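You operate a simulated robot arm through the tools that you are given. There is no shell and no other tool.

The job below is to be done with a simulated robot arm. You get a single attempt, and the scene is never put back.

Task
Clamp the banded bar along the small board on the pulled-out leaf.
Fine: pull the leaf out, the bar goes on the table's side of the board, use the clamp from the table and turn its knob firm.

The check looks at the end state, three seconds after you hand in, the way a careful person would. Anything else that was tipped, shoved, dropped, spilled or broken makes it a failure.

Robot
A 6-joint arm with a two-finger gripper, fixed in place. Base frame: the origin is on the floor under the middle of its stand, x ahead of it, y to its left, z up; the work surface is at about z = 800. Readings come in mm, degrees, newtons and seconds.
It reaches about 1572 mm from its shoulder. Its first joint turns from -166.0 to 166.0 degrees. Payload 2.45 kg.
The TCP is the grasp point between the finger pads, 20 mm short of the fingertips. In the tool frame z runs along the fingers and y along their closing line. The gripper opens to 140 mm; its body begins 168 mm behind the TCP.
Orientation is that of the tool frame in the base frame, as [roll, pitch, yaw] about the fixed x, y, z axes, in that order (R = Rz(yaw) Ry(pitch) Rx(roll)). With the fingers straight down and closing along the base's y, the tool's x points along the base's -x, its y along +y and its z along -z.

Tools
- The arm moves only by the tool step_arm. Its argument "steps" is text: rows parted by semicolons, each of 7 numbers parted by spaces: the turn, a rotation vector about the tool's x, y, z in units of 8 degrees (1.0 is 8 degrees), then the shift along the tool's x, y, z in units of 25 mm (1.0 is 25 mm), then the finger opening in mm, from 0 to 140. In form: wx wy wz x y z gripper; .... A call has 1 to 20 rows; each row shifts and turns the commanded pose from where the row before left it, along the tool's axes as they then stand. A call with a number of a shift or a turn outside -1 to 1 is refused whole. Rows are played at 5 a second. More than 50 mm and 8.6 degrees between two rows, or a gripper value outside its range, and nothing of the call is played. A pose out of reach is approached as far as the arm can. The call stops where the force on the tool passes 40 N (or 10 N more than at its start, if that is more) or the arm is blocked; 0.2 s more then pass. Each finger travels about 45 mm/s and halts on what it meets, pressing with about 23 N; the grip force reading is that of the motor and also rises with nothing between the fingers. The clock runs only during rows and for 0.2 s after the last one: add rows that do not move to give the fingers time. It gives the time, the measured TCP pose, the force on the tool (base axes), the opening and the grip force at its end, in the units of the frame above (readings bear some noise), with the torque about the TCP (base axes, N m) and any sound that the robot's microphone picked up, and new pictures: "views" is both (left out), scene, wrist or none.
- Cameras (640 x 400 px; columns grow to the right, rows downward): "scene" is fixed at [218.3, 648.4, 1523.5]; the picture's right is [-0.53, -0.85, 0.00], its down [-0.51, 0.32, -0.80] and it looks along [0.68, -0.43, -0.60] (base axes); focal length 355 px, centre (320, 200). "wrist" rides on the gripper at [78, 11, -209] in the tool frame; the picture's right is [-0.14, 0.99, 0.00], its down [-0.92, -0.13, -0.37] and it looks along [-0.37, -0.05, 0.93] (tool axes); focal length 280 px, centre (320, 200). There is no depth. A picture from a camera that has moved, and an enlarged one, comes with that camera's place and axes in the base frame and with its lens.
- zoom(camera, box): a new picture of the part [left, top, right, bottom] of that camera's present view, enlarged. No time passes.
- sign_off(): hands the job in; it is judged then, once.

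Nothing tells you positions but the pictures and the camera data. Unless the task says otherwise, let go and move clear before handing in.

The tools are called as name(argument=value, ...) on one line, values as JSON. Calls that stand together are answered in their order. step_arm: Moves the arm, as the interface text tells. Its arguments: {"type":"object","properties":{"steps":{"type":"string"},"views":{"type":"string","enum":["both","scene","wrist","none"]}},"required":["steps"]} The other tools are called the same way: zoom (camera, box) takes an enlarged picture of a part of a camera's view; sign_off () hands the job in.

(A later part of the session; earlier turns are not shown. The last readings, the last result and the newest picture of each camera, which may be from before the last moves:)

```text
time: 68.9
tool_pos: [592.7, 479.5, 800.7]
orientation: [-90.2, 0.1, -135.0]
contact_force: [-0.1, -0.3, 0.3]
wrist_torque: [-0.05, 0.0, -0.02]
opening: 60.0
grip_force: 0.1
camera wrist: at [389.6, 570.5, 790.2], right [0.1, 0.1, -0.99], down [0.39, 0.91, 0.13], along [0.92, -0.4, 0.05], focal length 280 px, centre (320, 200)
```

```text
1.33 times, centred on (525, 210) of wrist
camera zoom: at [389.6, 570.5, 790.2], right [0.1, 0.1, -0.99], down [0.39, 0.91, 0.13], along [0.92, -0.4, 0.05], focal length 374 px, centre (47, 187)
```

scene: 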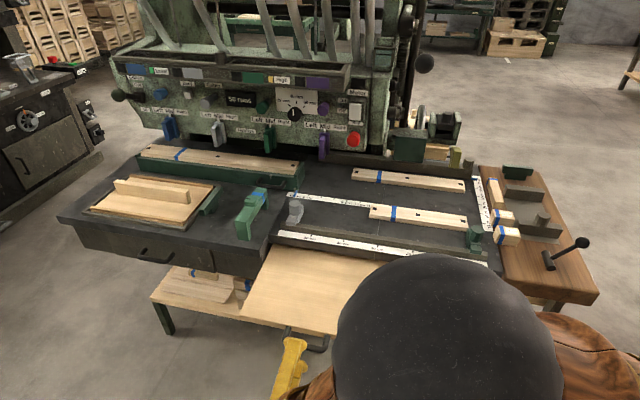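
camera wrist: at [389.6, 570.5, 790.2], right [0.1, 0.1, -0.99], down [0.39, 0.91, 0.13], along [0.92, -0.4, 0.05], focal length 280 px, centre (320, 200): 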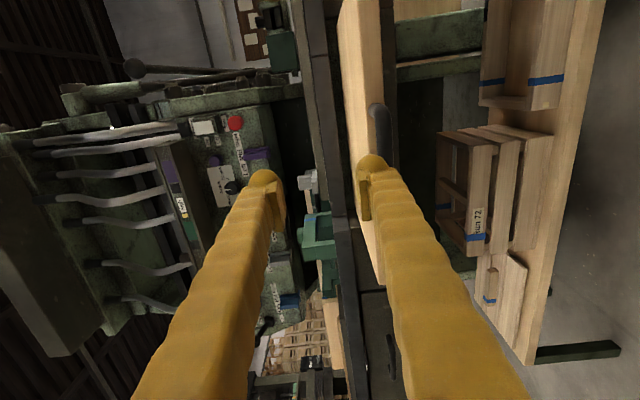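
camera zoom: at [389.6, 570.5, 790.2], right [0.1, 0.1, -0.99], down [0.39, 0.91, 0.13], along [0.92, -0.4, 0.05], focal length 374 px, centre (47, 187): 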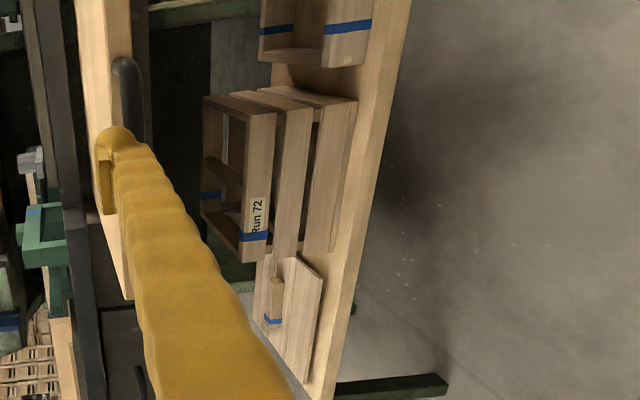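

The gap under the table edge looks empty. Since zooms re-render sharply, I'll zoom hard into the left panel and planks for details.

zoom(camera="scene", box=[100, 170, 160, 207])

zoom(camera="scene", box=[160, 175, 225, 215])

zoom(camera="scene", box=[360, 195, 480, 250])

zoom(camera="scene", box=[80, 195, 190, 240])

zoom(camera="scene", box=[475, 160, 575, 222])

```text
10.67 times, centred on (130, 188) of scene
camera zoom: at [218.3, 648.4, 1523.5], right [-0.53, -0.85, 0.0], down [-0.51, 0.32, -0.8], along [0.68, -0.43, -0.6], focal length 3782 px, centre (2347, 323)
```

zoom: 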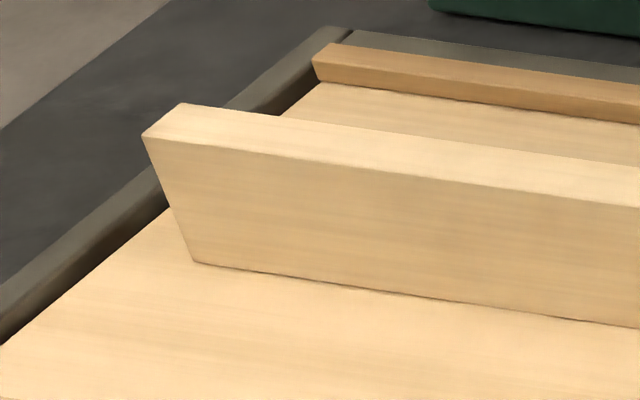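

```text
9.85 times, centred on (192, 195) of scene
camera zoom: at [218.3, 648.4, 1523.5], right [-0.53, -0.85, 0.0], down [-0.51, 0.32, -0.8], along [0.68, -0.43, -0.6], focal length 3491 px, centre (1575, 249)
```

zoom: 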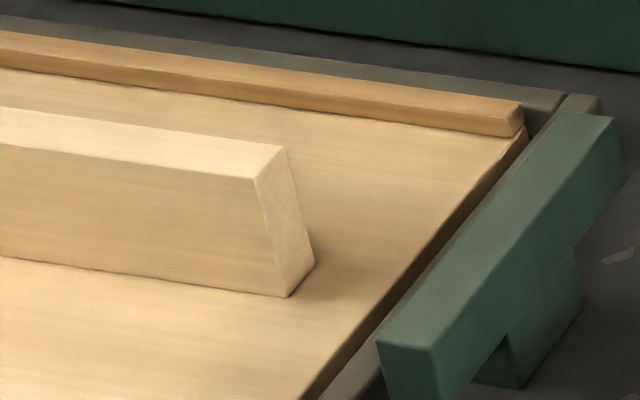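

```text
5.33 times, centred on (420, 222) of scene
camera zoom: at [218.3, 648.4, 1523.5], right [-0.53, -0.85, 0.0], down [-0.51, 0.32, -0.8], along [0.68, -0.43, -0.6], focal length 1891 px, centre (-213, 80)
```

zoom: 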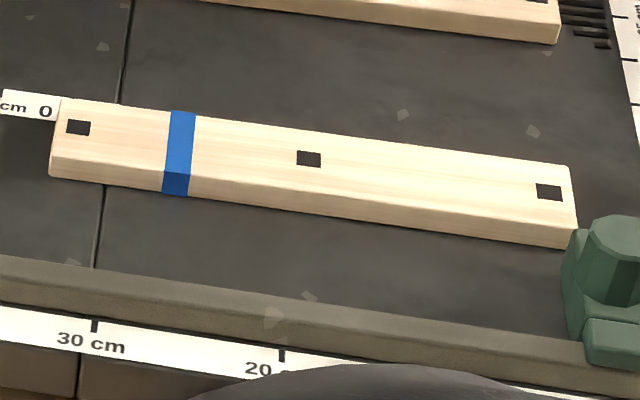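

```text
5.82 times, centred on (135, 218) of scene
camera zoom: at [218.3, 648.4, 1523.5], right [-0.53, -0.85, 0.0], down [-0.51, 0.32, -0.8], along [0.68, -0.43, -0.6], focal length 2063 px, centre (1396, 98)
```

zoom: 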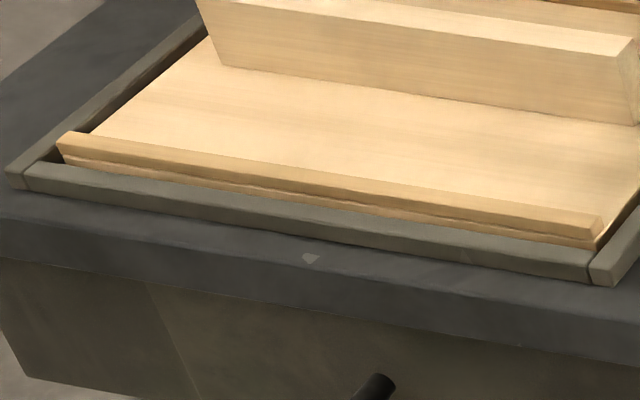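

```text
6.40 times, centred on (525, 191) of scene
camera zoom: at [218.3, 648.4, 1523.5], right [-0.53, -0.85, 0.0], down [-0.51, 0.32, -0.8], along [0.68, -0.43, -0.6], focal length 2269 px, centre (-992, 258)
```

zoom: 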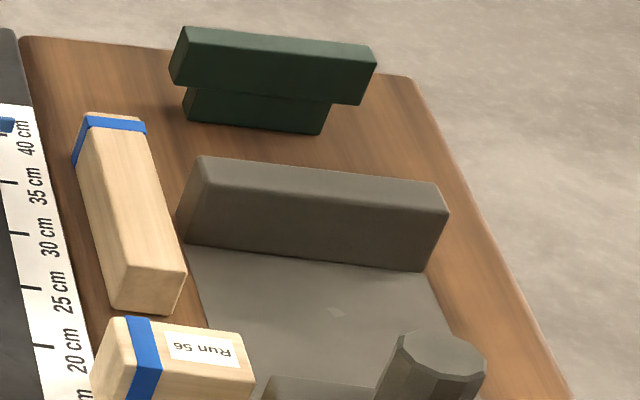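

I'll examine the lower-shelf boards and bar closely from this low viewpoint.

zoom(camera="wrist", box=[460, 240, 580, 370])

zoom(camera="scene", box=[145, 255, 250, 320])

zoom(camera="wrist", box=[290, 150, 345, 260])

```text
3.08 times, centred on (520, 305) of wrist
camera zoom: at [389.6, 570.5, 790.2], right [0.1, 0.1, -0.99], down [0.39, 0.91, 0.13], along [0.92, -0.4, 0.05], focal length 863 px, centre (-295, -123)
```

zoom: 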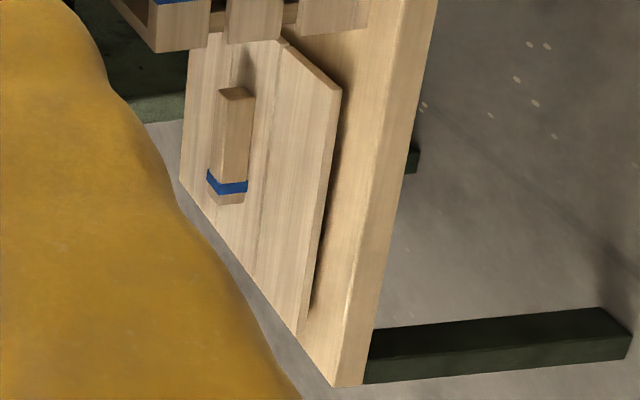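

```text
6.10 times, centred on (198, 288) of scene
camera zoom: at [218.3, 648.4, 1523.5], right [-0.53, -0.85, 0.0], down [-0.51, 0.32, -0.8], along [0.68, -0.43, -0.6], focal length 2161 px, centre (1067, -333)
```

zoom: 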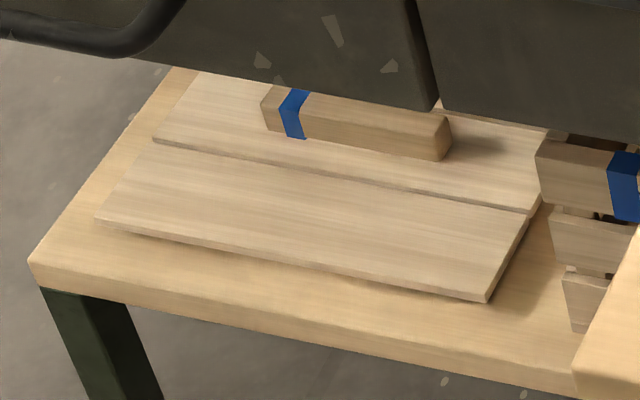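

```text
3.64 times, centred on (318, 205) of wrist
camera zoom: at [389.6, 570.5, 790.2], right [0.1, 0.1, -0.99], down [0.39, 0.91, 0.13], along [0.92, -0.4, 0.05], focal length 1020 px, centre (329, 182)
```

zoom: 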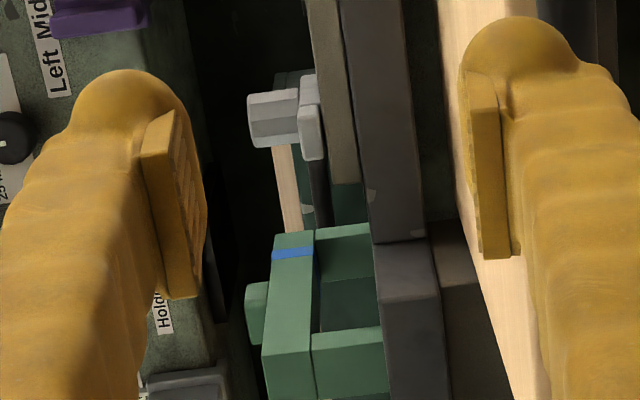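

I'll zoom hard into the dark gap between table edge and leaf to be certain nothing is in there.

zoom(camera="wrist", box=[325, 0, 365, 60])

zoom(camera="wrist", box=[335, 60, 375, 120])

zoom(camera="wrist", box=[335, 110, 375, 170])

zoom(camera="scene", box=[250, 235, 330, 285])

```text
6.67 times, centred on (345, 30) of wrist
camera zoom: at [389.6, 570.5, 790.2], right [0.1, 0.1, -0.99], down [0.39, 0.91, 0.13], along [0.92, -0.4, 0.05], focal length 1869 px, centre (153, 1333)
```

zoom: 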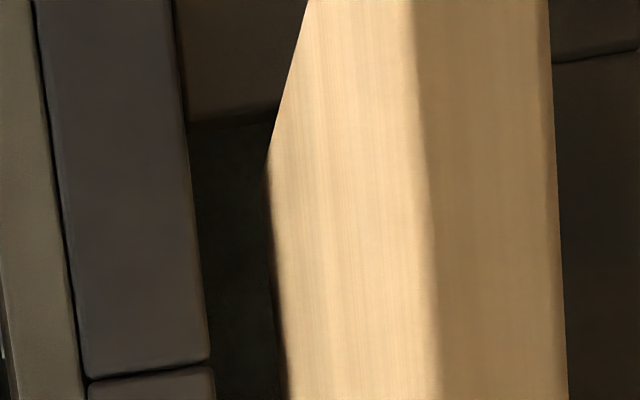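

```text
6.67 times, centred on (355, 90) of wrist
camera zoom: at [389.6, 570.5, 790.2], right [0.1, 0.1, -0.99], down [0.39, 0.91, 0.13], along [0.92, -0.4, 0.05], focal length 1869 px, centre (87, 933)
```

zoom: 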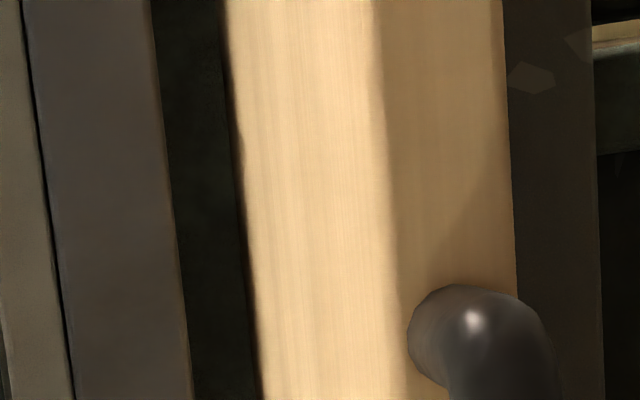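

```text
6.67 times, centred on (355, 140) of wrist
camera zoom: at [389.6, 570.5, 790.2], right [0.1, 0.1, -0.99], down [0.39, 0.91, 0.13], along [0.92, -0.4, 0.05], focal length 1869 px, centre (87, 600)
```

zoom: 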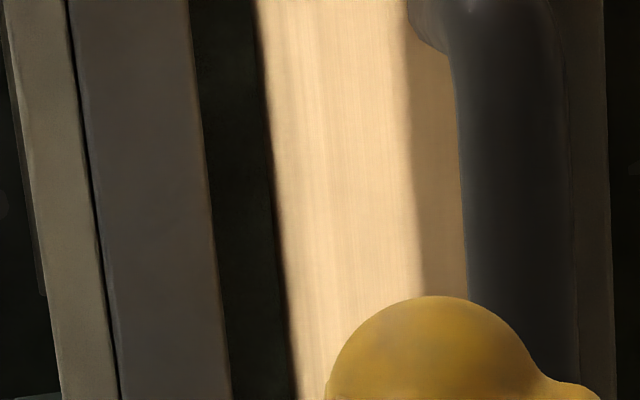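

```text
8.00 times, centred on (290, 260) of scene
camera zoom: at [218.3, 648.4, 1523.5], right [-0.53, -0.85, 0.0], down [-0.51, 0.32, -0.8], along [0.68, -0.43, -0.6], focal length 2837 px, centre (560, -280)
```

zoom: 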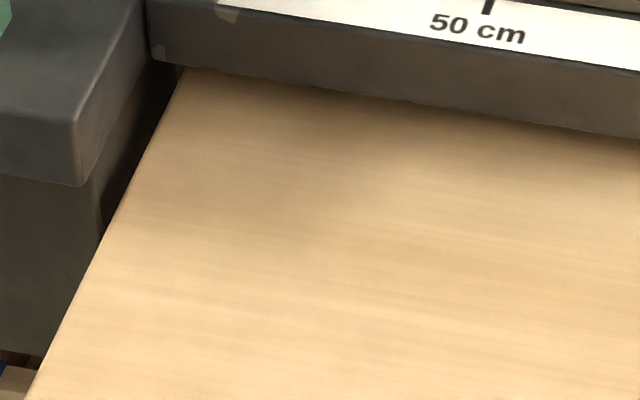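

The gap is empty, and the lower-shelf items sit at z≈300, out of practical reach. Before committing, a quick look-around in the opposite direction (behind/beside the robot) for any other board.

step_arm(steps="0 0 0 0 -1 0 60; 0 0 0 0 -1 0 60; 0 0 0 0 -1 0 60; 0 0 0 0 -1 0 60; 0 0 0 0 -1 0 60; 0 0 0 0 -1 0 60; 0 0 0 0 -1 0 60; 0 0 0 0 -1 0 60; -0.95 0 0 0 0 0 60; -0.95 0 0 0 0 0 60; -0.95 0 0 0 0 0 60; -0.95 0 0 0 0 0 60; -0.95 0 0 0 0 0 60; -0.95 0 0 0 0 0 60; -0.95 0 0 0 0 0 60; -0.95 0 0 0 0 0 60; -0.95 0 0 0 0 0 60; -0.95 0 0 0 0 0 60; -0.95 0 0 0 0 0 60; -0.85 0 0 0 0 0 60", views="wrist")

step_arm(steps="-0.95 0 0 0 0 0 60; -0.95 0 0 0 0 0 60; -0.95 0 0 0 0 0 60; -0.95 0 0 0 0 0 60; -0.95 0 0 0 0 0 60; -0.95 0 0 0 0 0 60", views="both")

```text
time: 73.1
tool_pos: [593.6, 478.2, 1002.4]
orientation: [179.3, 0.1, -134.8]
contact_force: [-0.1, -0.2, 0.4]
wrist_torque: [-0.01, 0.01, 0.0]
opening: 60.1
grip_force: 0.1
camera wrist: at [531.6, 428.2, 1210.4], right [-0.6, 0.8, 0.01], down [0.74, 0.56, 0.37], along [0.29, 0.23, -0.93], focal length 280 px, centre (320, 200)
```

wrist: 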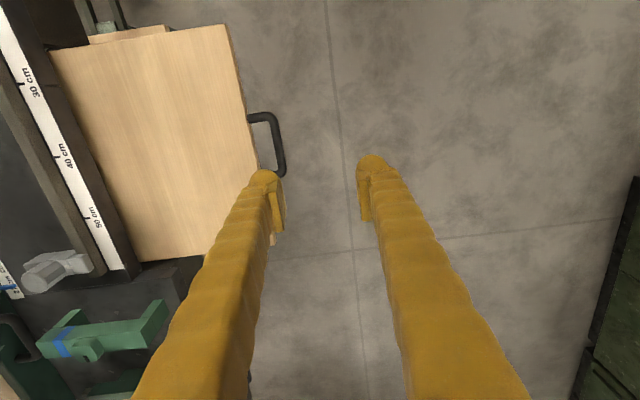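

```text
time: 74.5
tool_pos: [593.7, 479.3, 1001.6]
orientation: [133.9, 0.1, -135.1]
contact_force: [0.3, 0.0, 0.4]
wrist_torque: [-0.02, 0.0, -0.03]
opening: 60.3
grip_force: 0.1
camera wrist: at [639.2, 320.9, 1154.5], right [-0.39, 0.58, 0.72], down [0.9, 0.4, 0.17], along [-0.19, 0.71, -0.68], focal length 280 px, centre (320, 200)
```

scene: 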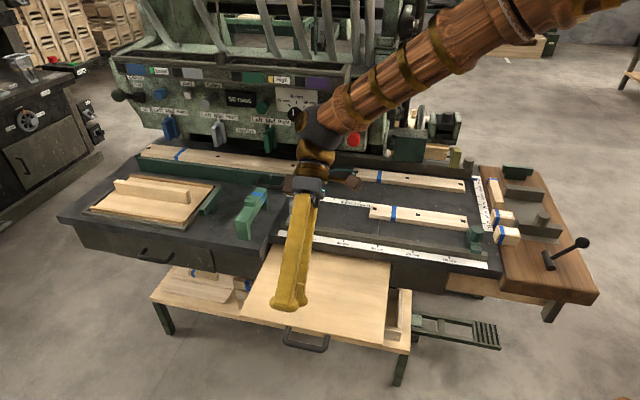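
wrist: 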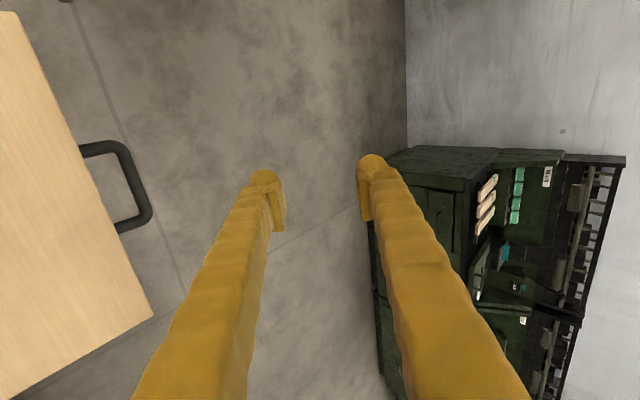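

Nothing else nearby. I conclude: the small board is the shortest plank at the front of the table, the banded bar is the unlabelled bar on the walnut block, and both go on the leaf (leaf top ≈ z 742). I'll go above the front plank to measure it.

step_arm(steps="0.96 0 0 0 0 0 60; 0.96 0 0 0 0 0 60; 0.96 0 0 0 0 0 60; 0.96 0 0 0 0 0 60; 0.96 0 0 0 0 0 60; 0.96 0 0 0 0 0 60; 0 0 0 0.456 -0.96 0 80; 0 0 0 0.456 -0.96 0 100; 0 0 0 0.456 -0.96 0 100; 0 0 0 0.456 -0.96 0 100; 0 0 0 0.456 -0.96 0 100; 0 0 0 0.456 -0.96 0 100; 0 0 0 0.456 -0.96 0 100; 0 0 0 0.456 -0.96 0 100; 0 0 0 0.456 -0.96 0 100; 0 0 0 0.456 -0.96 0 100; 0 0 0 0.456 -0.96 0 100; 0 0 0 0.456 -0.96 0 100; 0 0 0 0.456 -0.96 0 100; 0 0 0 0.456 -0.96 0 100", views="none")

step_arm(steps="0 0 0 0.456 -0.96 0 100; 0 0 0 0.456 -0.96 0 100; 0 0 0 0.456 -0.96 0 100; 0 0 0 0.456 -0.96 0 100; 0 0 0 0.456 -0.96 0 100; 0 0 0 0.456 -0.96 0 100; 0 0 0 0.456 -0.96 0 100; 0 0 0 0.456 -0.96 0 100", views="both")

```text
time: 78.7
tool_pos: [718.7, 127.2, 1000.1]
orientation: [180.0, 0.2, -134.9]
contact_force: [-0.2, 0.0, 0.0]
wrist_torque: [-0.03, 0.05, 0.01]
opening: 99.8
grip_force: 0.1
```

```text
time: 80.5
tool_pos: [790.2, -71.2, 1001.0]
orientation: [-179.9, 0.1, -135.0]
contact_force: [0.1, -0.5, 0.5]
wrist_torque: [-0.01, -0.02, 0.01]
opening: 99.8
grip_force: 0.0
camera wrist: at [726.7, -121.0, 1210.4], right [-0.6, 0.8, 0.0], down [0.74, 0.56, 0.37], along [0.29, 0.22, -0.93], focal length 280 px, centre (320, 200)
```

scene: 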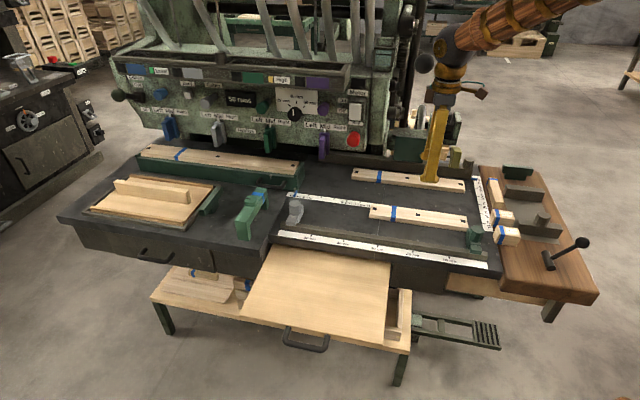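
wrist: 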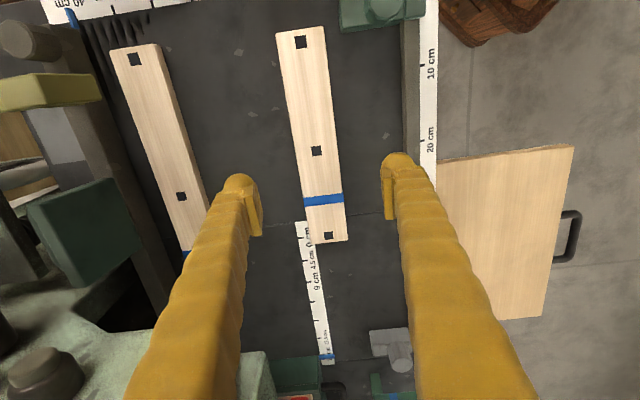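

The plank is right under the gripper. Zoom to measure its centre and edges precisely.

zoom(camera="wrist", box=[250, 10, 380, 250])

zoom(camera="wrist", box=[270, 110, 370, 190])

```text
1.67 times, centred on (315, 130) of wrist
camera zoom: at [726.7, -121.0, 1210.4], right [-0.6, 0.8, 0.0], down [0.74, 0.56, 0.37], along [0.29, 0.22, -0.93], focal length 467 px, centre (328, 317)
```

zoom: 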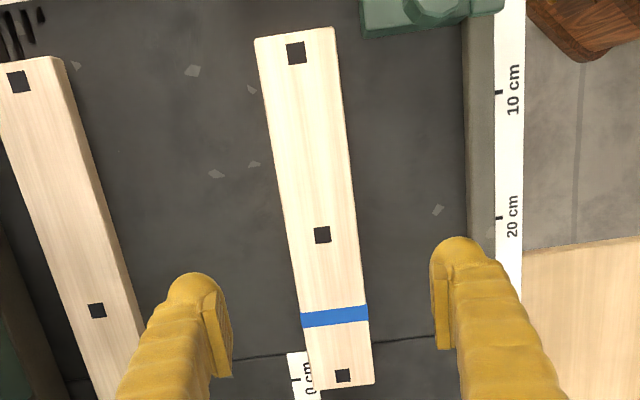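

```text
5.00 times, centred on (320, 150) of wrist
camera zoom: at [726.7, -121.0, 1210.4], right [-0.6, 0.8, 0.0], down [0.74, 0.56, 0.37], along [0.29, 0.22, -0.93], focal length 1402 px, centre (320, 450)
```

zoom: 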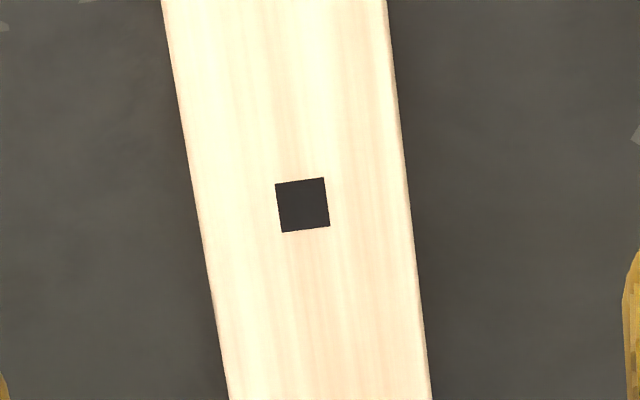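

Plank centre ≈ u 510, n −615.5 (≈(796,−75)), about 293×57×20 mm and aligned with the table edge. Shift ~6 mm and descend to grasp.

step_arm(steps="0 0 0 -0.06 -0.24 0 100; 0 0 0 0 0 1 100; 0 0 0 0 0 1 100; 0 0 0 0 0 1 100; 0 0 0 0 0 1 100; 0 0 0 0 0 1 100; 0 0 0 0 0 1 100; 0 0 0 0 0 0.8 100", views="both")

zoom(camera="wrist", box=[200, 100, 440, 250])

```text
time: 82.3
tool_pos: [796.1, -74.5, 831.2]
orientation: [-180.0, 0.1, -135.0]
contact_force: [-0.2, 0.8, 1.0]
wrist_torque: [0.0, -0.01, -0.03]
opening: 99.9
grip_force: 0.1
camera wrist: at [732.4, -123.7, 1040.6], right [-0.6, 0.8, 0.0], down [0.74, 0.56, 0.37], along [0.29, 0.22, -0.93], focal length 280 px, centre (320, 200)
```

scene: 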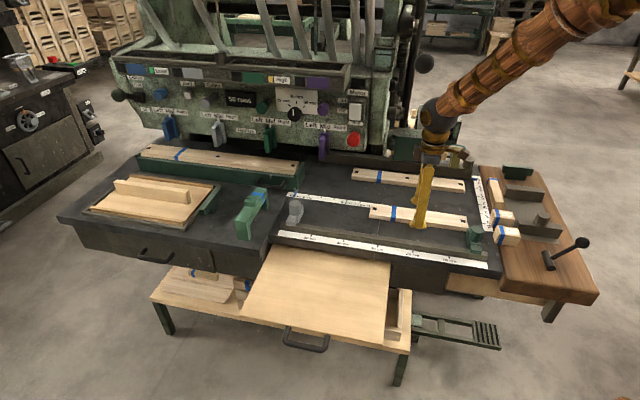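
wrist: 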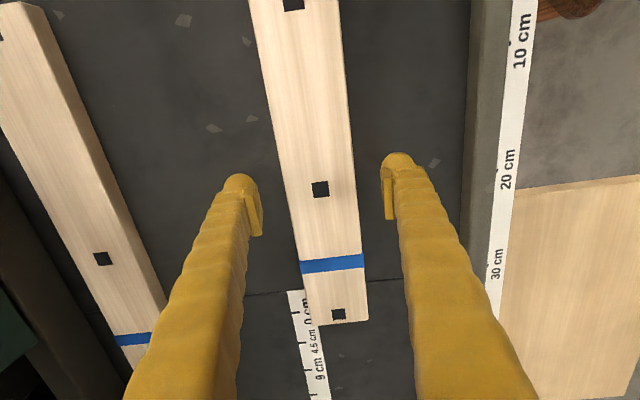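

```text
2.67 times, centred on (320, 175) of wrist
camera zoom: at [732.4, -123.7, 1040.6], right [-0.6, 0.8, 0.0], down [0.74, 0.56, 0.37], along [0.29, 0.22, -0.93], focal length 748 px, centre (320, 267)
```

zoom: 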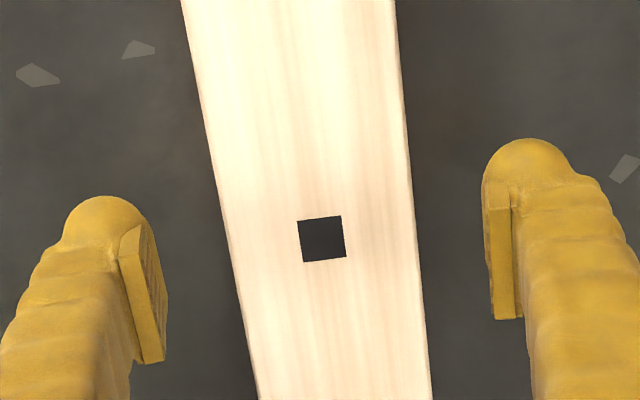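

Centred. Lower the last few mm and close.

step_arm(steps="0 0 0 0 0 0.14 100; 0 0 0 0 0 0.14 100; 0 0 0 0 0 0 80; 0 0 0 0 0 0 60; 0 0 0 0 0 0 40; 0 0 0 0 0 0 30; 0 0 0 0 0 0 30; 0 0 0 0 0 0 30", views="wrist")

```text
time: 84.1
tool_pos: [795.7, -74.8, 824.2]
orientation: [-180.0, 0.1, -135.0]
contact_force: [-0.6, -0.6, 0.3]
wrist_torque: [0.0, -0.01, 0.01]
opening: 58.9
grip_force: 22.9
camera wrist: at [732.2, -123.8, 1033.3], right [-0.6, 0.8, 0.0], down [0.74, 0.56, 0.37], along [0.29, 0.22, -0.93], focal length 280 px, centre (320, 200)
```

wrist: 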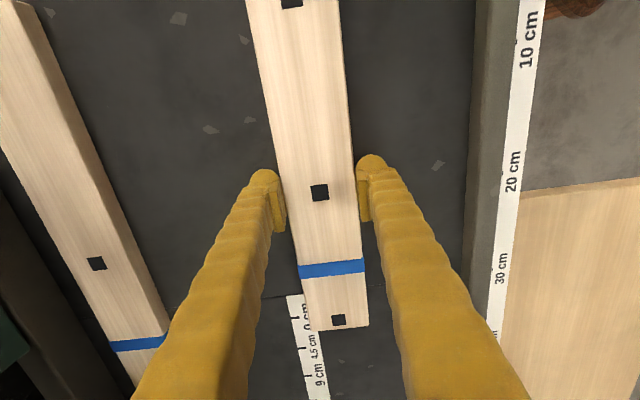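

Gripped the board (≈58 mm wide). Lift it and check.

step_arm(steps="0 0 0 0 0 -0.3 30; 0 0 0 0 0 -0.6 30; 0 0 0 0 0 -0.8 30; 0 0 0 0 0 -0.8 30; 0 0 0 0 0 -0.8 30", views="both")

```text
time: 85.3
tool_pos: [795.7, -76.2, 905.3]
orientation: [-179.9, 0.0, -135.0]
contact_force: [0.8, 1.1, -1.3]
wrist_torque: [-0.01, -0.02, 0.02]
opening: 59.1
grip_force: 23.1
camera wrist: at [732.3, -123.7, 1116.0], right [-0.6, 0.8, 0.0], down [0.74, 0.56, 0.37], along [0.29, 0.22, -0.93], focal length 280 px, centre (320, 200)
```

scene: 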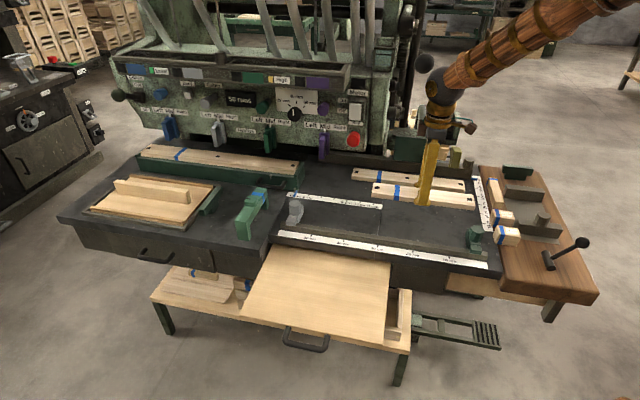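
wrist: 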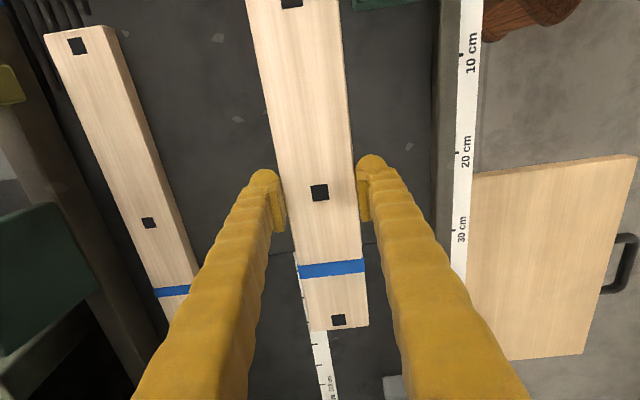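

Board is held. Let me zoom to see where it lay and the ruler there, in case this gives hints.

zoom(camera="scene", box=[280, 170, 500, 280])

```text
2.91 times, centred on (390, 225) of scene
camera zoom: at [218.3, 648.4, 1523.5], right [-0.53, -0.85, 0.0], down [-0.51, 0.32, -0.8], along [0.68, -0.43, -0.6], focal length 1032 px, centre (116, 127)
```

zoom: 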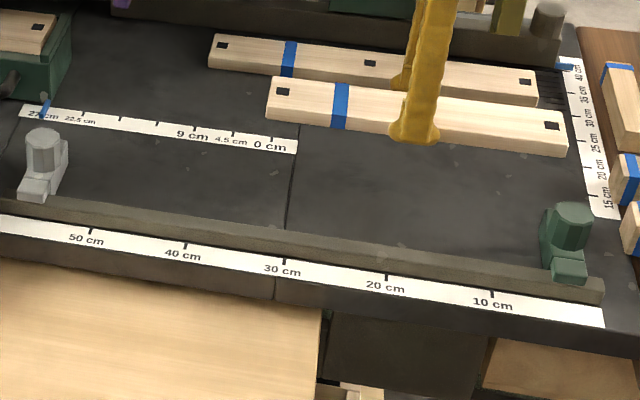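

Now carry the board over the leaf: target centre u=755, n≈−306 (≈(751, 317)).

step_arm(steps="0 0 0 -0.758 0.954 0 30; 0 0 0 -0.758 0.954 0 30; 0 0 0 -0.758 0.954 0 30; 0 0 0 -0.758 0.954 0 30; 0 0 0 -0.758 0.954 0 30; 0 0 0 -0.758 0.954 0 30; 0 0 0 -0.758 0.954 0 30; 0 0 0 -0.758 0.954 0 30; 0 0 0 -0.758 0.954 0 30; 0 0 0 -0.758 0.954 0 30; 0 0 0 -0.758 0.954 0 30; 0 0 0 -0.758 0.954 0 30; 0 0 0 -0.758 0.954 0 30; 0 0 0 0 0 0 30", views="both")

```text
time: 88.3
tool_pos: [748.2, 316.3, 906.7]
orientation: [180.0, 0.1, -135.0]
contact_force: [-0.4, -0.3, -1.1]
wrist_torque: [0.01, 0.04, -0.03]
opening: 58.9
grip_force: 22.7
camera wrist: at [685.5, 268.1, 1115.2], right [-0.6, 0.8, 0.0], down [0.74, 0.56, 0.37], along [0.29, 0.22, -0.93], focal length 280 px, centre (320, 200)
```

scene: 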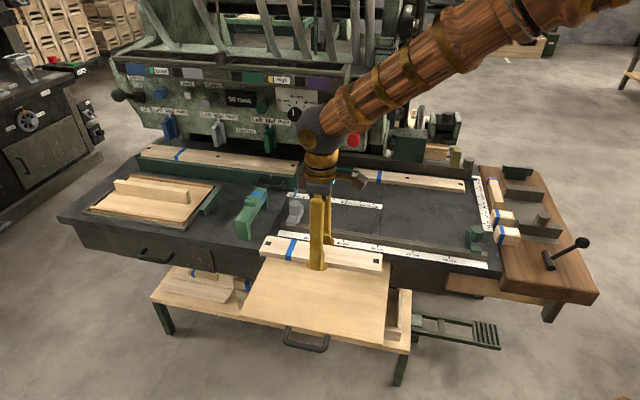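
wrist: 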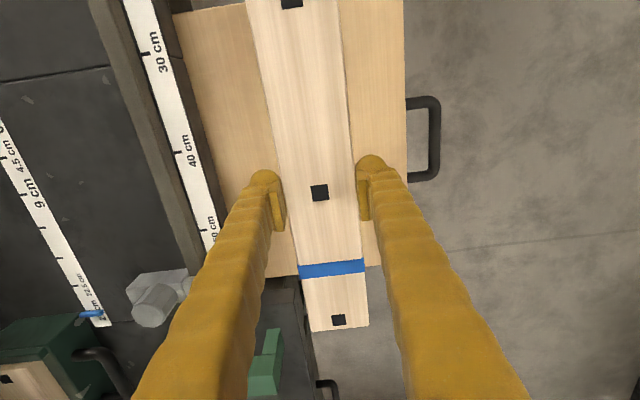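

Over the leaf. Lower to just above it, then settle slowly.

step_arm(steps="0 0 0 0 0 0.9 30; 0 0 0 0 0 0.9 30; 0 0 0 0 0 0.9 30; 0 0 0 0 0 0.9 30; 0 0 0 0 0 0.9 30; 0 0 0 0 0 0.7 30; 0 0 0 0 0 0 30", views="both")

zoom(camera="scene", box=[230, 230, 400, 340])

```text
time: 89.9
tool_pos: [750.4, 318.3, 776.1]
orientation: [-180.0, 0.1, -135.0]
contact_force: [0.0, -0.7, -1.7]
wrist_torque: [-0.01, -0.02, 0.03]
opening: 59.0
grip_force: 22.8
camera wrist: at [686.6, 269.0, 985.6], right [-0.6, 0.8, 0.0], down [0.74, 0.56, 0.37], along [0.29, 0.22, -0.93], focal length 280 px, centre (320, 200)
```

scene: 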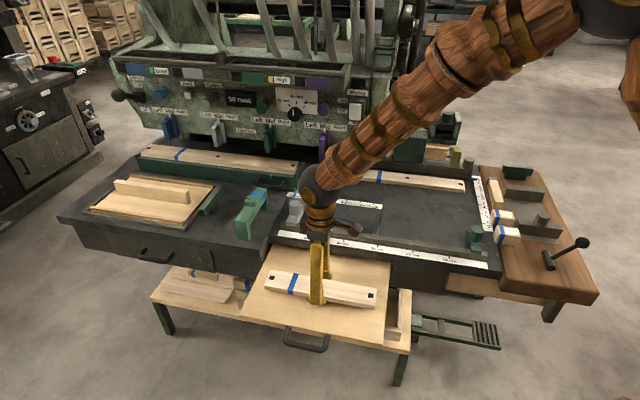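
wrist: 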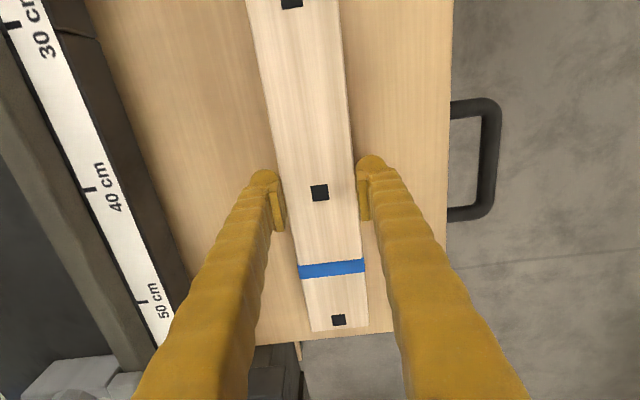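

```text
3.64 times, centred on (315, 285) of scene
camera zoom: at [218.3, 648.4, 1523.5], right [-0.53, -0.85, 0.0], down [-0.51, 0.32, -0.8], along [0.68, -0.43, -0.6], focal length 1289 px, centre (338, -109)
```

zoom: 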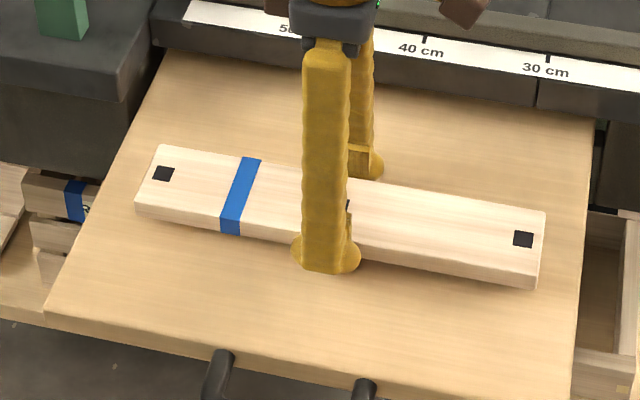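

Settle slowly in ~2 mm steps.

step_arm(steps="0 0 0 0 0 0.1 30; 0 0 0 0 0 0.1 30; 0 0 0 0 0 0 30", views="none")

step_arm(steps="0 0 0 0 0 0.06 30; 0 0 0 0 0 0.06 30; 0 0 0 0 0 0 30", views="none")

```text
time: 90.7
tool_pos: [751.0, 318.0, 771.5]
orientation: [180.0, 0.0, -135.1]
contact_force: [-0.7, -0.7, -2.6]
wrist_torque: [0.01, 0.01, 0.02]
opening: 59.1
grip_force: 23.2
```

```text
time: 91.5
tool_pos: [749.6, 318.6, 768.9]
orientation: [179.9, 0.1, -135.0]
contact_force: [-0.3, 0.8, -1.3]
wrist_torque: [0.01, -0.02, 0.04]
opening: 59.0
grip_force: 22.8
```

step_arm(steps="0 0 0 0 0 0.05 30; 0 0 0 0 0 0.05 30; 0 0 0 0 0 0 30", views="none")

step_arm(steps="0 0 0 0 0 0.05 30; 0 0 0 0 0 0.05 30; 0 0 0 0 0 0 30", views="none")

```text
time: 92.3
tool_pos: [750.5, 317.6, 767.1]
orientation: [-180.0, 0.2, -135.0]
contact_force: [-0.6, -3.8, 20.8]
wrist_torque: [-0.07, -0.09, 0.02]
opening: 59.1
grip_force: 23.2
```

```text
time: 93.1
tool_pos: [750.5, 317.7, 764.4]
orientation: [-179.9, 0.2, -135.0]
contact_force: [4.2, 0.8, 21.3]
wrist_torque: [0.02, -0.11, 0.03]
opening: 58.9
grip_force: 22.9
```

Contact at TCP z≈767 → leaf top ≈ 743. Release and lift away.

step_arm(steps="0 0 0 0 0 -0.04 62; 0 0 0 0 0 0 70; 0 0 0 0 0 0 85; 0 0 0 0 0 0 90; 0 0 0 0 0 -0.3 90; 0 0 0 0 0 -0.8 90; 0 0 0 0 0 -1 90; 0 0 0 0 0 -1 90; 0 0 0 0 0 -1 90; 0 0 0 0 0 -1 90; 0 0 0 0 0 -1 90", views="both")

zoom(camera="scene", box=[230, 230, 400, 340])

```text
time: 95.5
tool_pos: [750.2, 318.4, 917.3]
orientation: [180.0, 0.0, -135.0]
contact_force: [0.2, -0.9, 0.2]
wrist_torque: [0.0, 0.0, 0.0]
opening: 89.7
grip_force: 0.1
camera wrist: at [686.8, 268.2, 1126.4], right [-0.6, 0.8, 0.0], down [0.74, 0.56, 0.37], along [0.29, 0.22, -0.93], focal length 280 px, centre (320, 200)
```

scene: 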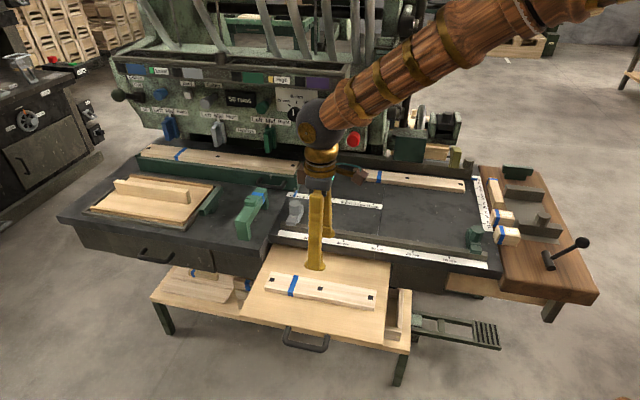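
wrist: 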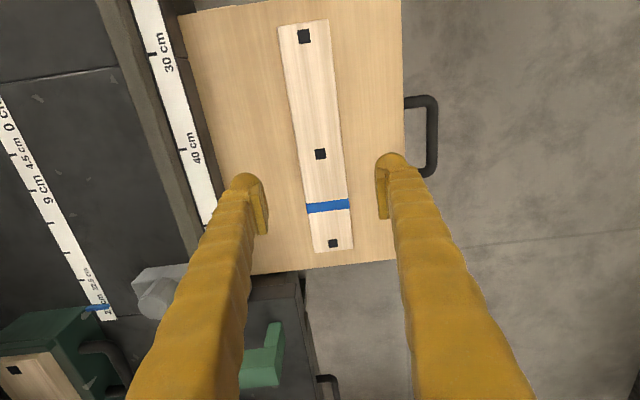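

```text
3.64 times, centred on (315, 285) of scene
camera zoom: at [218.3, 648.4, 1523.5], right [-0.53, -0.85, 0.0], down [-0.51, 0.32, -0.8], along [0.68, -0.43, -0.6], focal length 1289 px, centre (338, -109)
```

zoom: 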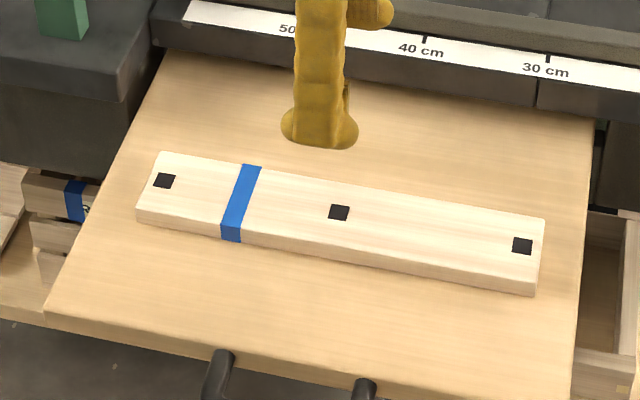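

Board is on the leaf, centred and parallel to the table edge. Next the banded bar: rotate the gripper 90° (closing along the table-edge direction) and move over the walnut block.

step_arm(steps="0 0 0.9375 0 0 -0.3 90; 0 0 0.9375 0 0 -0.3 90; 0 0 0.9375 0 0 -0.3 90; 0 0 0.9375 0 0 -0.3 90; 0 0 0.9375 0 0 -0.3 90; 0 0 0.9375 0 0 -0.3 90; 0 0 0.9375 0 0 -0.3 90; 0 0 0.9375 0 0 -0.3 90; 0 0 0.9375 0 0 -0.3 90; 0 0 0.9375 0 0 -0.3 90; 0 0 0.9375 0 0 -0.3 90; 0 0 0.9375 0 0 -0.3 90", views="none")

step_arm(steps="0 0 0 -0.93 -0.95 0 90; 0 0 0 -0.93 -0.95 0 90; 0 0 0 -0.93 -0.95 0 90; 0 0 0 -0.93 -0.95 0 90; 0 0 0 -0.93 -0.95 0 90; 0 0 0 -0.93 -0.95 0 90; 0 0 0 -0.93 -0.95 0 90; 0 0 0 -0.93 -0.95 0 90; 0 0 0 -0.93 -0.95 0 90; 0 0 0 -0.93 -0.95 0 90; 0 0 0 -0.93 -0.95 0 90; 0 0 0 -0.93 -0.95 0 90; 0 0 0 -0.93 -0.95 0 90; 0 0 0 -0.93 -0.95 0 90; 0 0 0 -0.93 -0.95 0 90; 0 0 0 -0.93 -0.95 0 90; 0 0 0 -0.93 -0.95 0 90; 0 0 0 -0.93 -0.95 0 90; 0 0 0 -0.93 -0.95 0 90; 0 0 0 -0.93 -0.95 0 90", views="both")

```text
time: 98.1
tool_pos: [750.1, 318.3, 1007.6]
orientation: [180.0, 0.0, 134.9]
contact_force: [0.8, 0.5, 0.5]
wrist_torque: [-0.02, 0.02, 0.01]
opening: 90.1
grip_force: 0.0
```

```text
time: 102.3
tool_pos: [742.9, -348.7, 1007.1]
orientation: [179.9, -0.1, 135.1]
contact_force: [0.6, 0.2, -0.3]
wrist_torque: [0.01, 0.0, -0.02]
opening: 89.9
grip_force: 0.1
camera wrist: at [693.8, -286.1, 1215.8], right [0.8, 0.6, 0.0], down [0.56, -0.74, 0.37], along [0.22, -0.29, -0.93], focal length 280 px, centre (320, 200)
```

scene: 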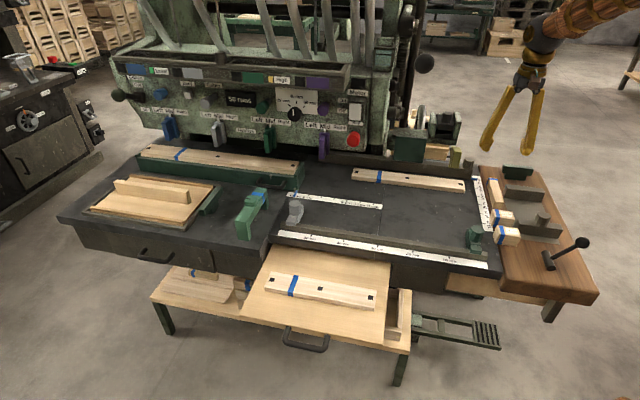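
wrist: 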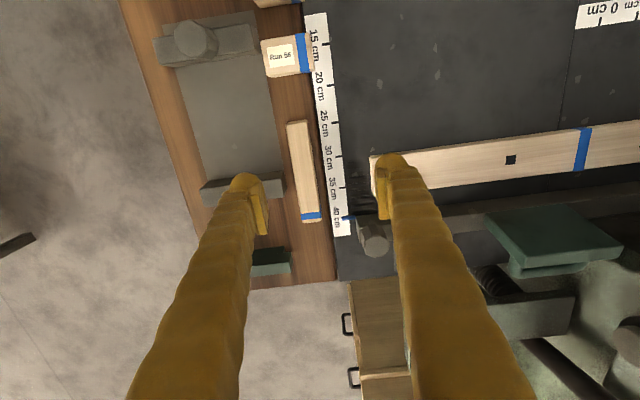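

The bar is just left of the gripper axis in this view. Zoom to measure.

zoom(camera="wrist", box=[250, 100, 380, 240])

zoom(camera="scene", box=[480, 170, 530, 250])

```text
2.86 times, centred on (315, 170) of wrist
camera zoom: at [693.8, -286.1, 1215.8], right [0.8, 0.6, 0.0], down [0.56, -0.74, 0.37], along [0.22, -0.29, -0.93], focal length 801 px, centre (334, 286)
```

zoom: 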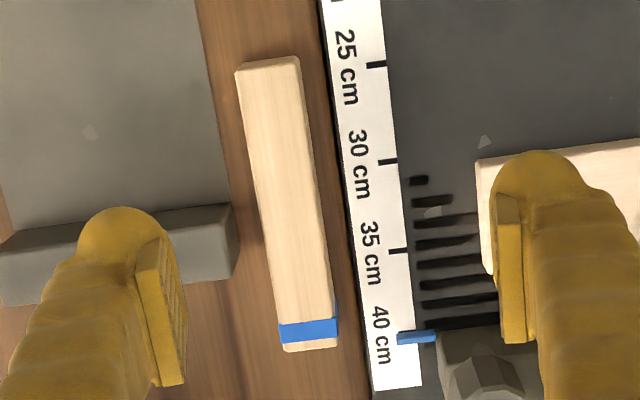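

```text
5.00 times, centred on (505, 210) of scene
camera zoom: at [218.3, 648.4, 1523.5], right [-0.53, -0.85, 0.0], down [-0.51, 0.32, -0.8], along [0.68, -0.43, -0.6], focal length 1773 px, centre (-605, 150)
```

zoom: 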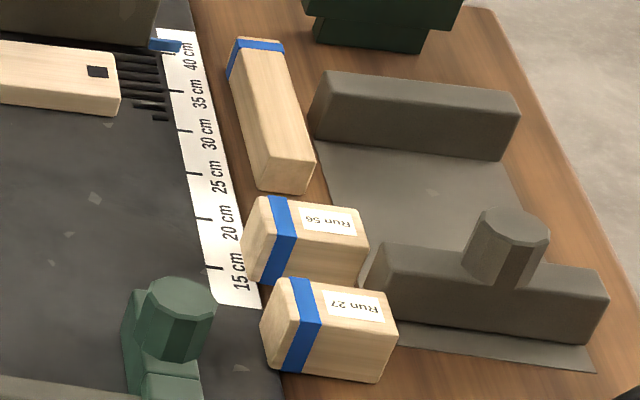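

The vise jaw end is close beside the bar, so I need to choose the grip point carefully. Zooming in on that gap.

zoom(camera="wrist", box=[270, 110, 340, 225])

zoom(camera="scene", box=[483, 172, 533, 215])

```text
3.48 times, centred on (305, 168) of wrist
camera zoom: at [693.8, -286.1, 1215.8], right [0.8, 0.6, 0.0], down [0.56, -0.74, 0.37], along [0.22, -0.29, -0.93], focal length 975 px, centre (372, 313)
```

zoom: 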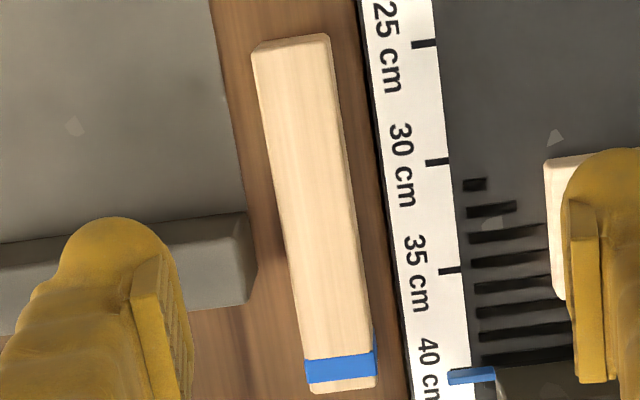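

```text
9.30 times, centred on (508, 194) of scene
camera zoom: at [218.3, 648.4, 1523.5], right [-0.53, -0.85, 0.0], down [-0.51, 0.32, -0.8], along [0.68, -0.43, -0.6], focal length 3298 px, centre (-1429, 260)
```

zoom: 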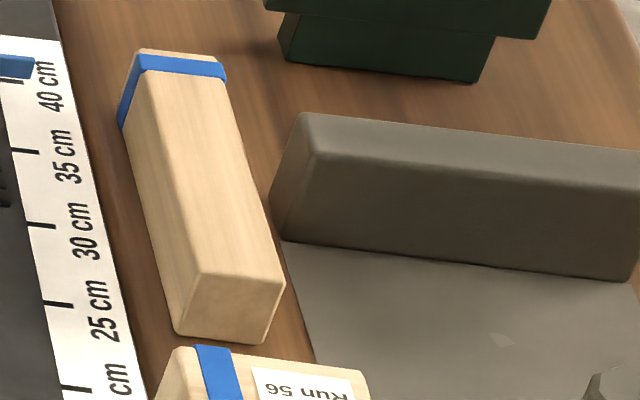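

Bar ≈ 147×30×29 mm, centre ≈ (747, −393), lying along the outward direction; the vise jaw end is beside its middle. I'll grip it ~44 mm off-centre (toward +n end) to keep the finger clear of the jaw. Move above that point and descend partway.

step_arm(steps="0 0 0 0.178 -0.57 0 60; 0 0 0 0.178 -0.57 0 60; 0 0 0 0 0 1 60; 0 0 0 0 0 1 60; 0 0 0 0 0 1 60; 0 0 0 0 0 1 60; 0 0 0 0 0 1 60; 0 0 0 0 0 0.8 60", views="both")

zoom(camera="wrist", box=[220, 100, 420, 260])

zoom(camera="scene", box=[470, 130, 550, 230])

```text
time: 104.1
tool_pos: [715.9, -361.9, 861.5]
orientation: [179.9, 0.0, 135.0]
contact_force: [-0.4, -0.4, 0.0]
wrist_torque: [-0.02, 0.02, 0.01]
opening: 60.3
grip_force: 0.1
camera wrist: at [667.8, -299.5, 1071.0], right [0.8, 0.6, 0.0], down [0.56, -0.74, 0.37], along [0.22, -0.29, -0.93], focal length 280 px, centre (320, 200)
```

scene: 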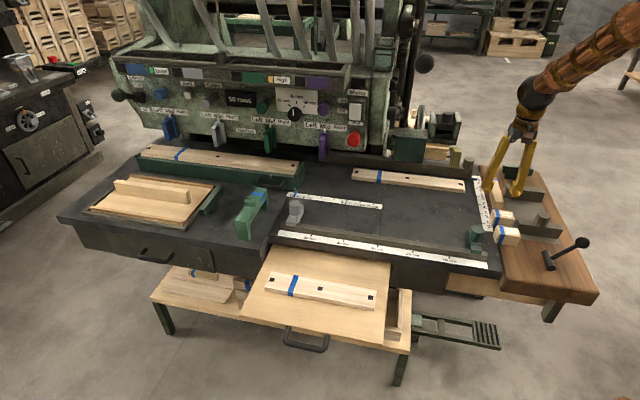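
wrist: 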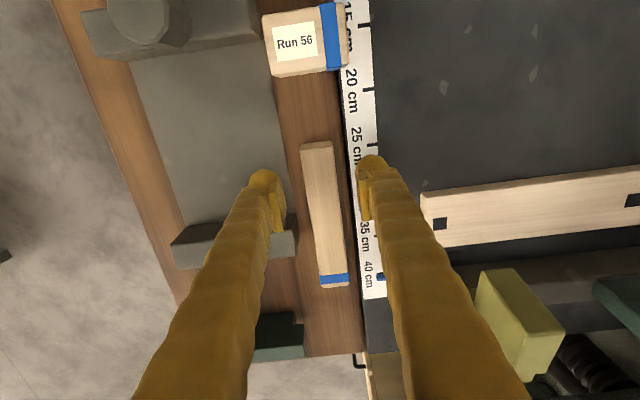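

```text
2.50 times, centred on (320, 180) of wrist
camera zoom: at [667.8, -299.5, 1071.0], right [0.8, 0.6, 0.0], down [0.56, -0.74, 0.37], along [0.22, -0.29, -0.93], focal length 701 px, centre (320, 250)
```

zoom: 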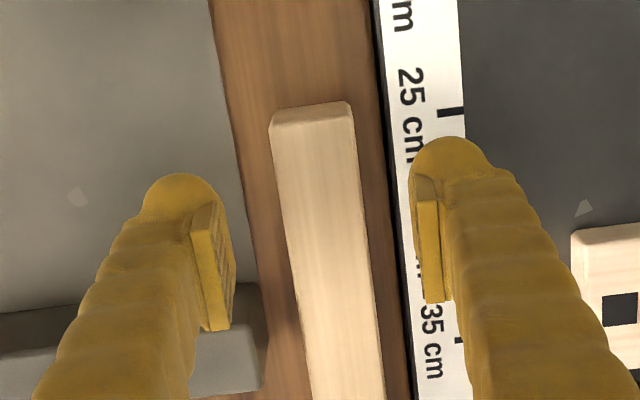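

```text
4.00 times, centred on (510, 180) of scene
camera zoom: at [218.3, 648.4, 1523.5], right [-0.53, -0.85, 0.0], down [-0.51, 0.32, -0.8], along [0.68, -0.43, -0.6], focal length 1418 px, centre (-440, 280)
```

zoom: 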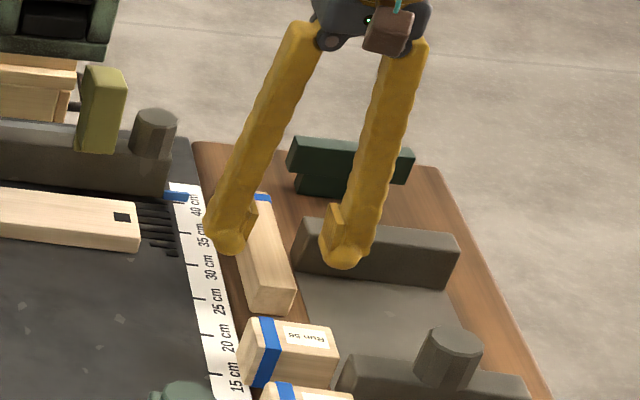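

Well centred and the jaw clearance is fine. Lower to grip height and close.

step_arm(steps="0 0 0 0 0 0.6 60; 0 0 0 0 0 0.6 60; 0 0 0 0 0 0.1 60; 0 0 0 0 0 0 50; 0 0 0 0 0 0 40; 0 0 0 0 0 0 25; 0 0 0 0 0 0 15; 0 0 0 0 0 0 15; 0 0 0 0 0 0 15", views="both")

zoom(camera="scene", box=[470, 130, 550, 230])

```text
time: 106.1
tool_pos: [715.8, -359.9, 828.8]
orientation: [179.8, 0.0, 134.9]
contact_force: [0.6, -0.2, 0.0]
wrist_torque: [0.03, 0.02, 0.01]
opening: 28.9
grip_force: 23.3
camera wrist: at [667.3, -299.2, 1038.4], right [0.8, 0.6, 0.0], down [0.56, -0.74, 0.37], along [0.22, -0.29, -0.93], focal length 280 px, centre (320, 200)
```

scene: 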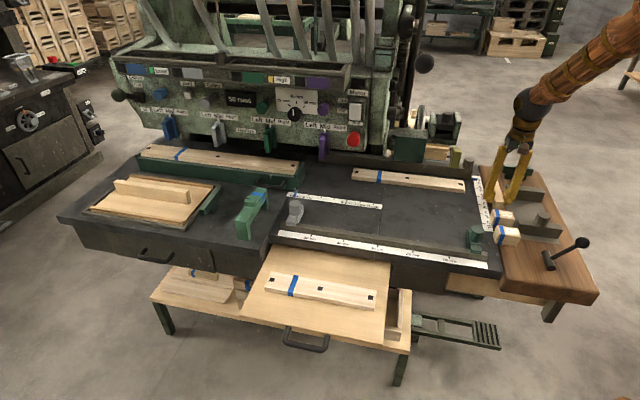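
wrist: 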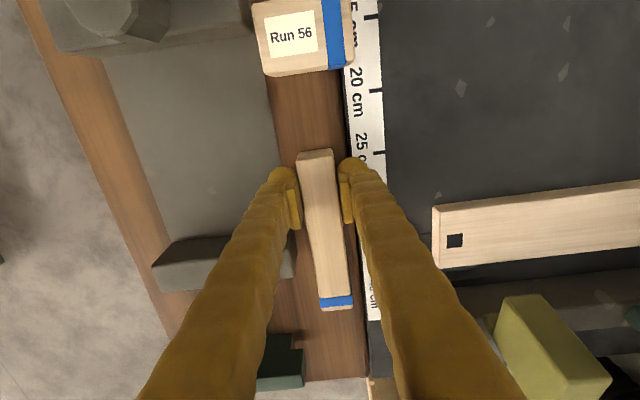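

```text
4.00 times, centred on (510, 180) of scene
camera zoom: at [218.3, 648.4, 1523.5], right [-0.53, -0.85, 0.0], down [-0.51, 0.32, -0.8], along [0.68, -0.43, -0.6], focal length 1418 px, centre (-440, 280)
```

zoom: 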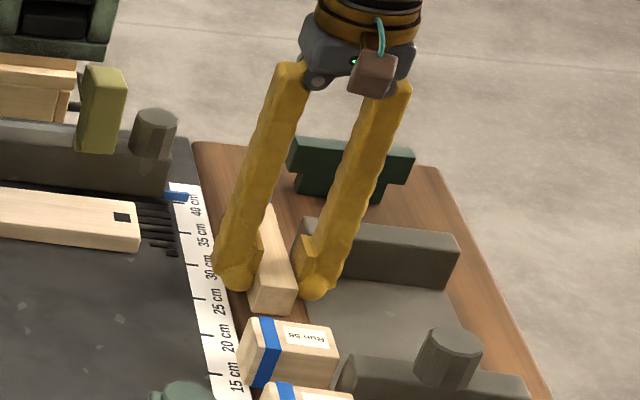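

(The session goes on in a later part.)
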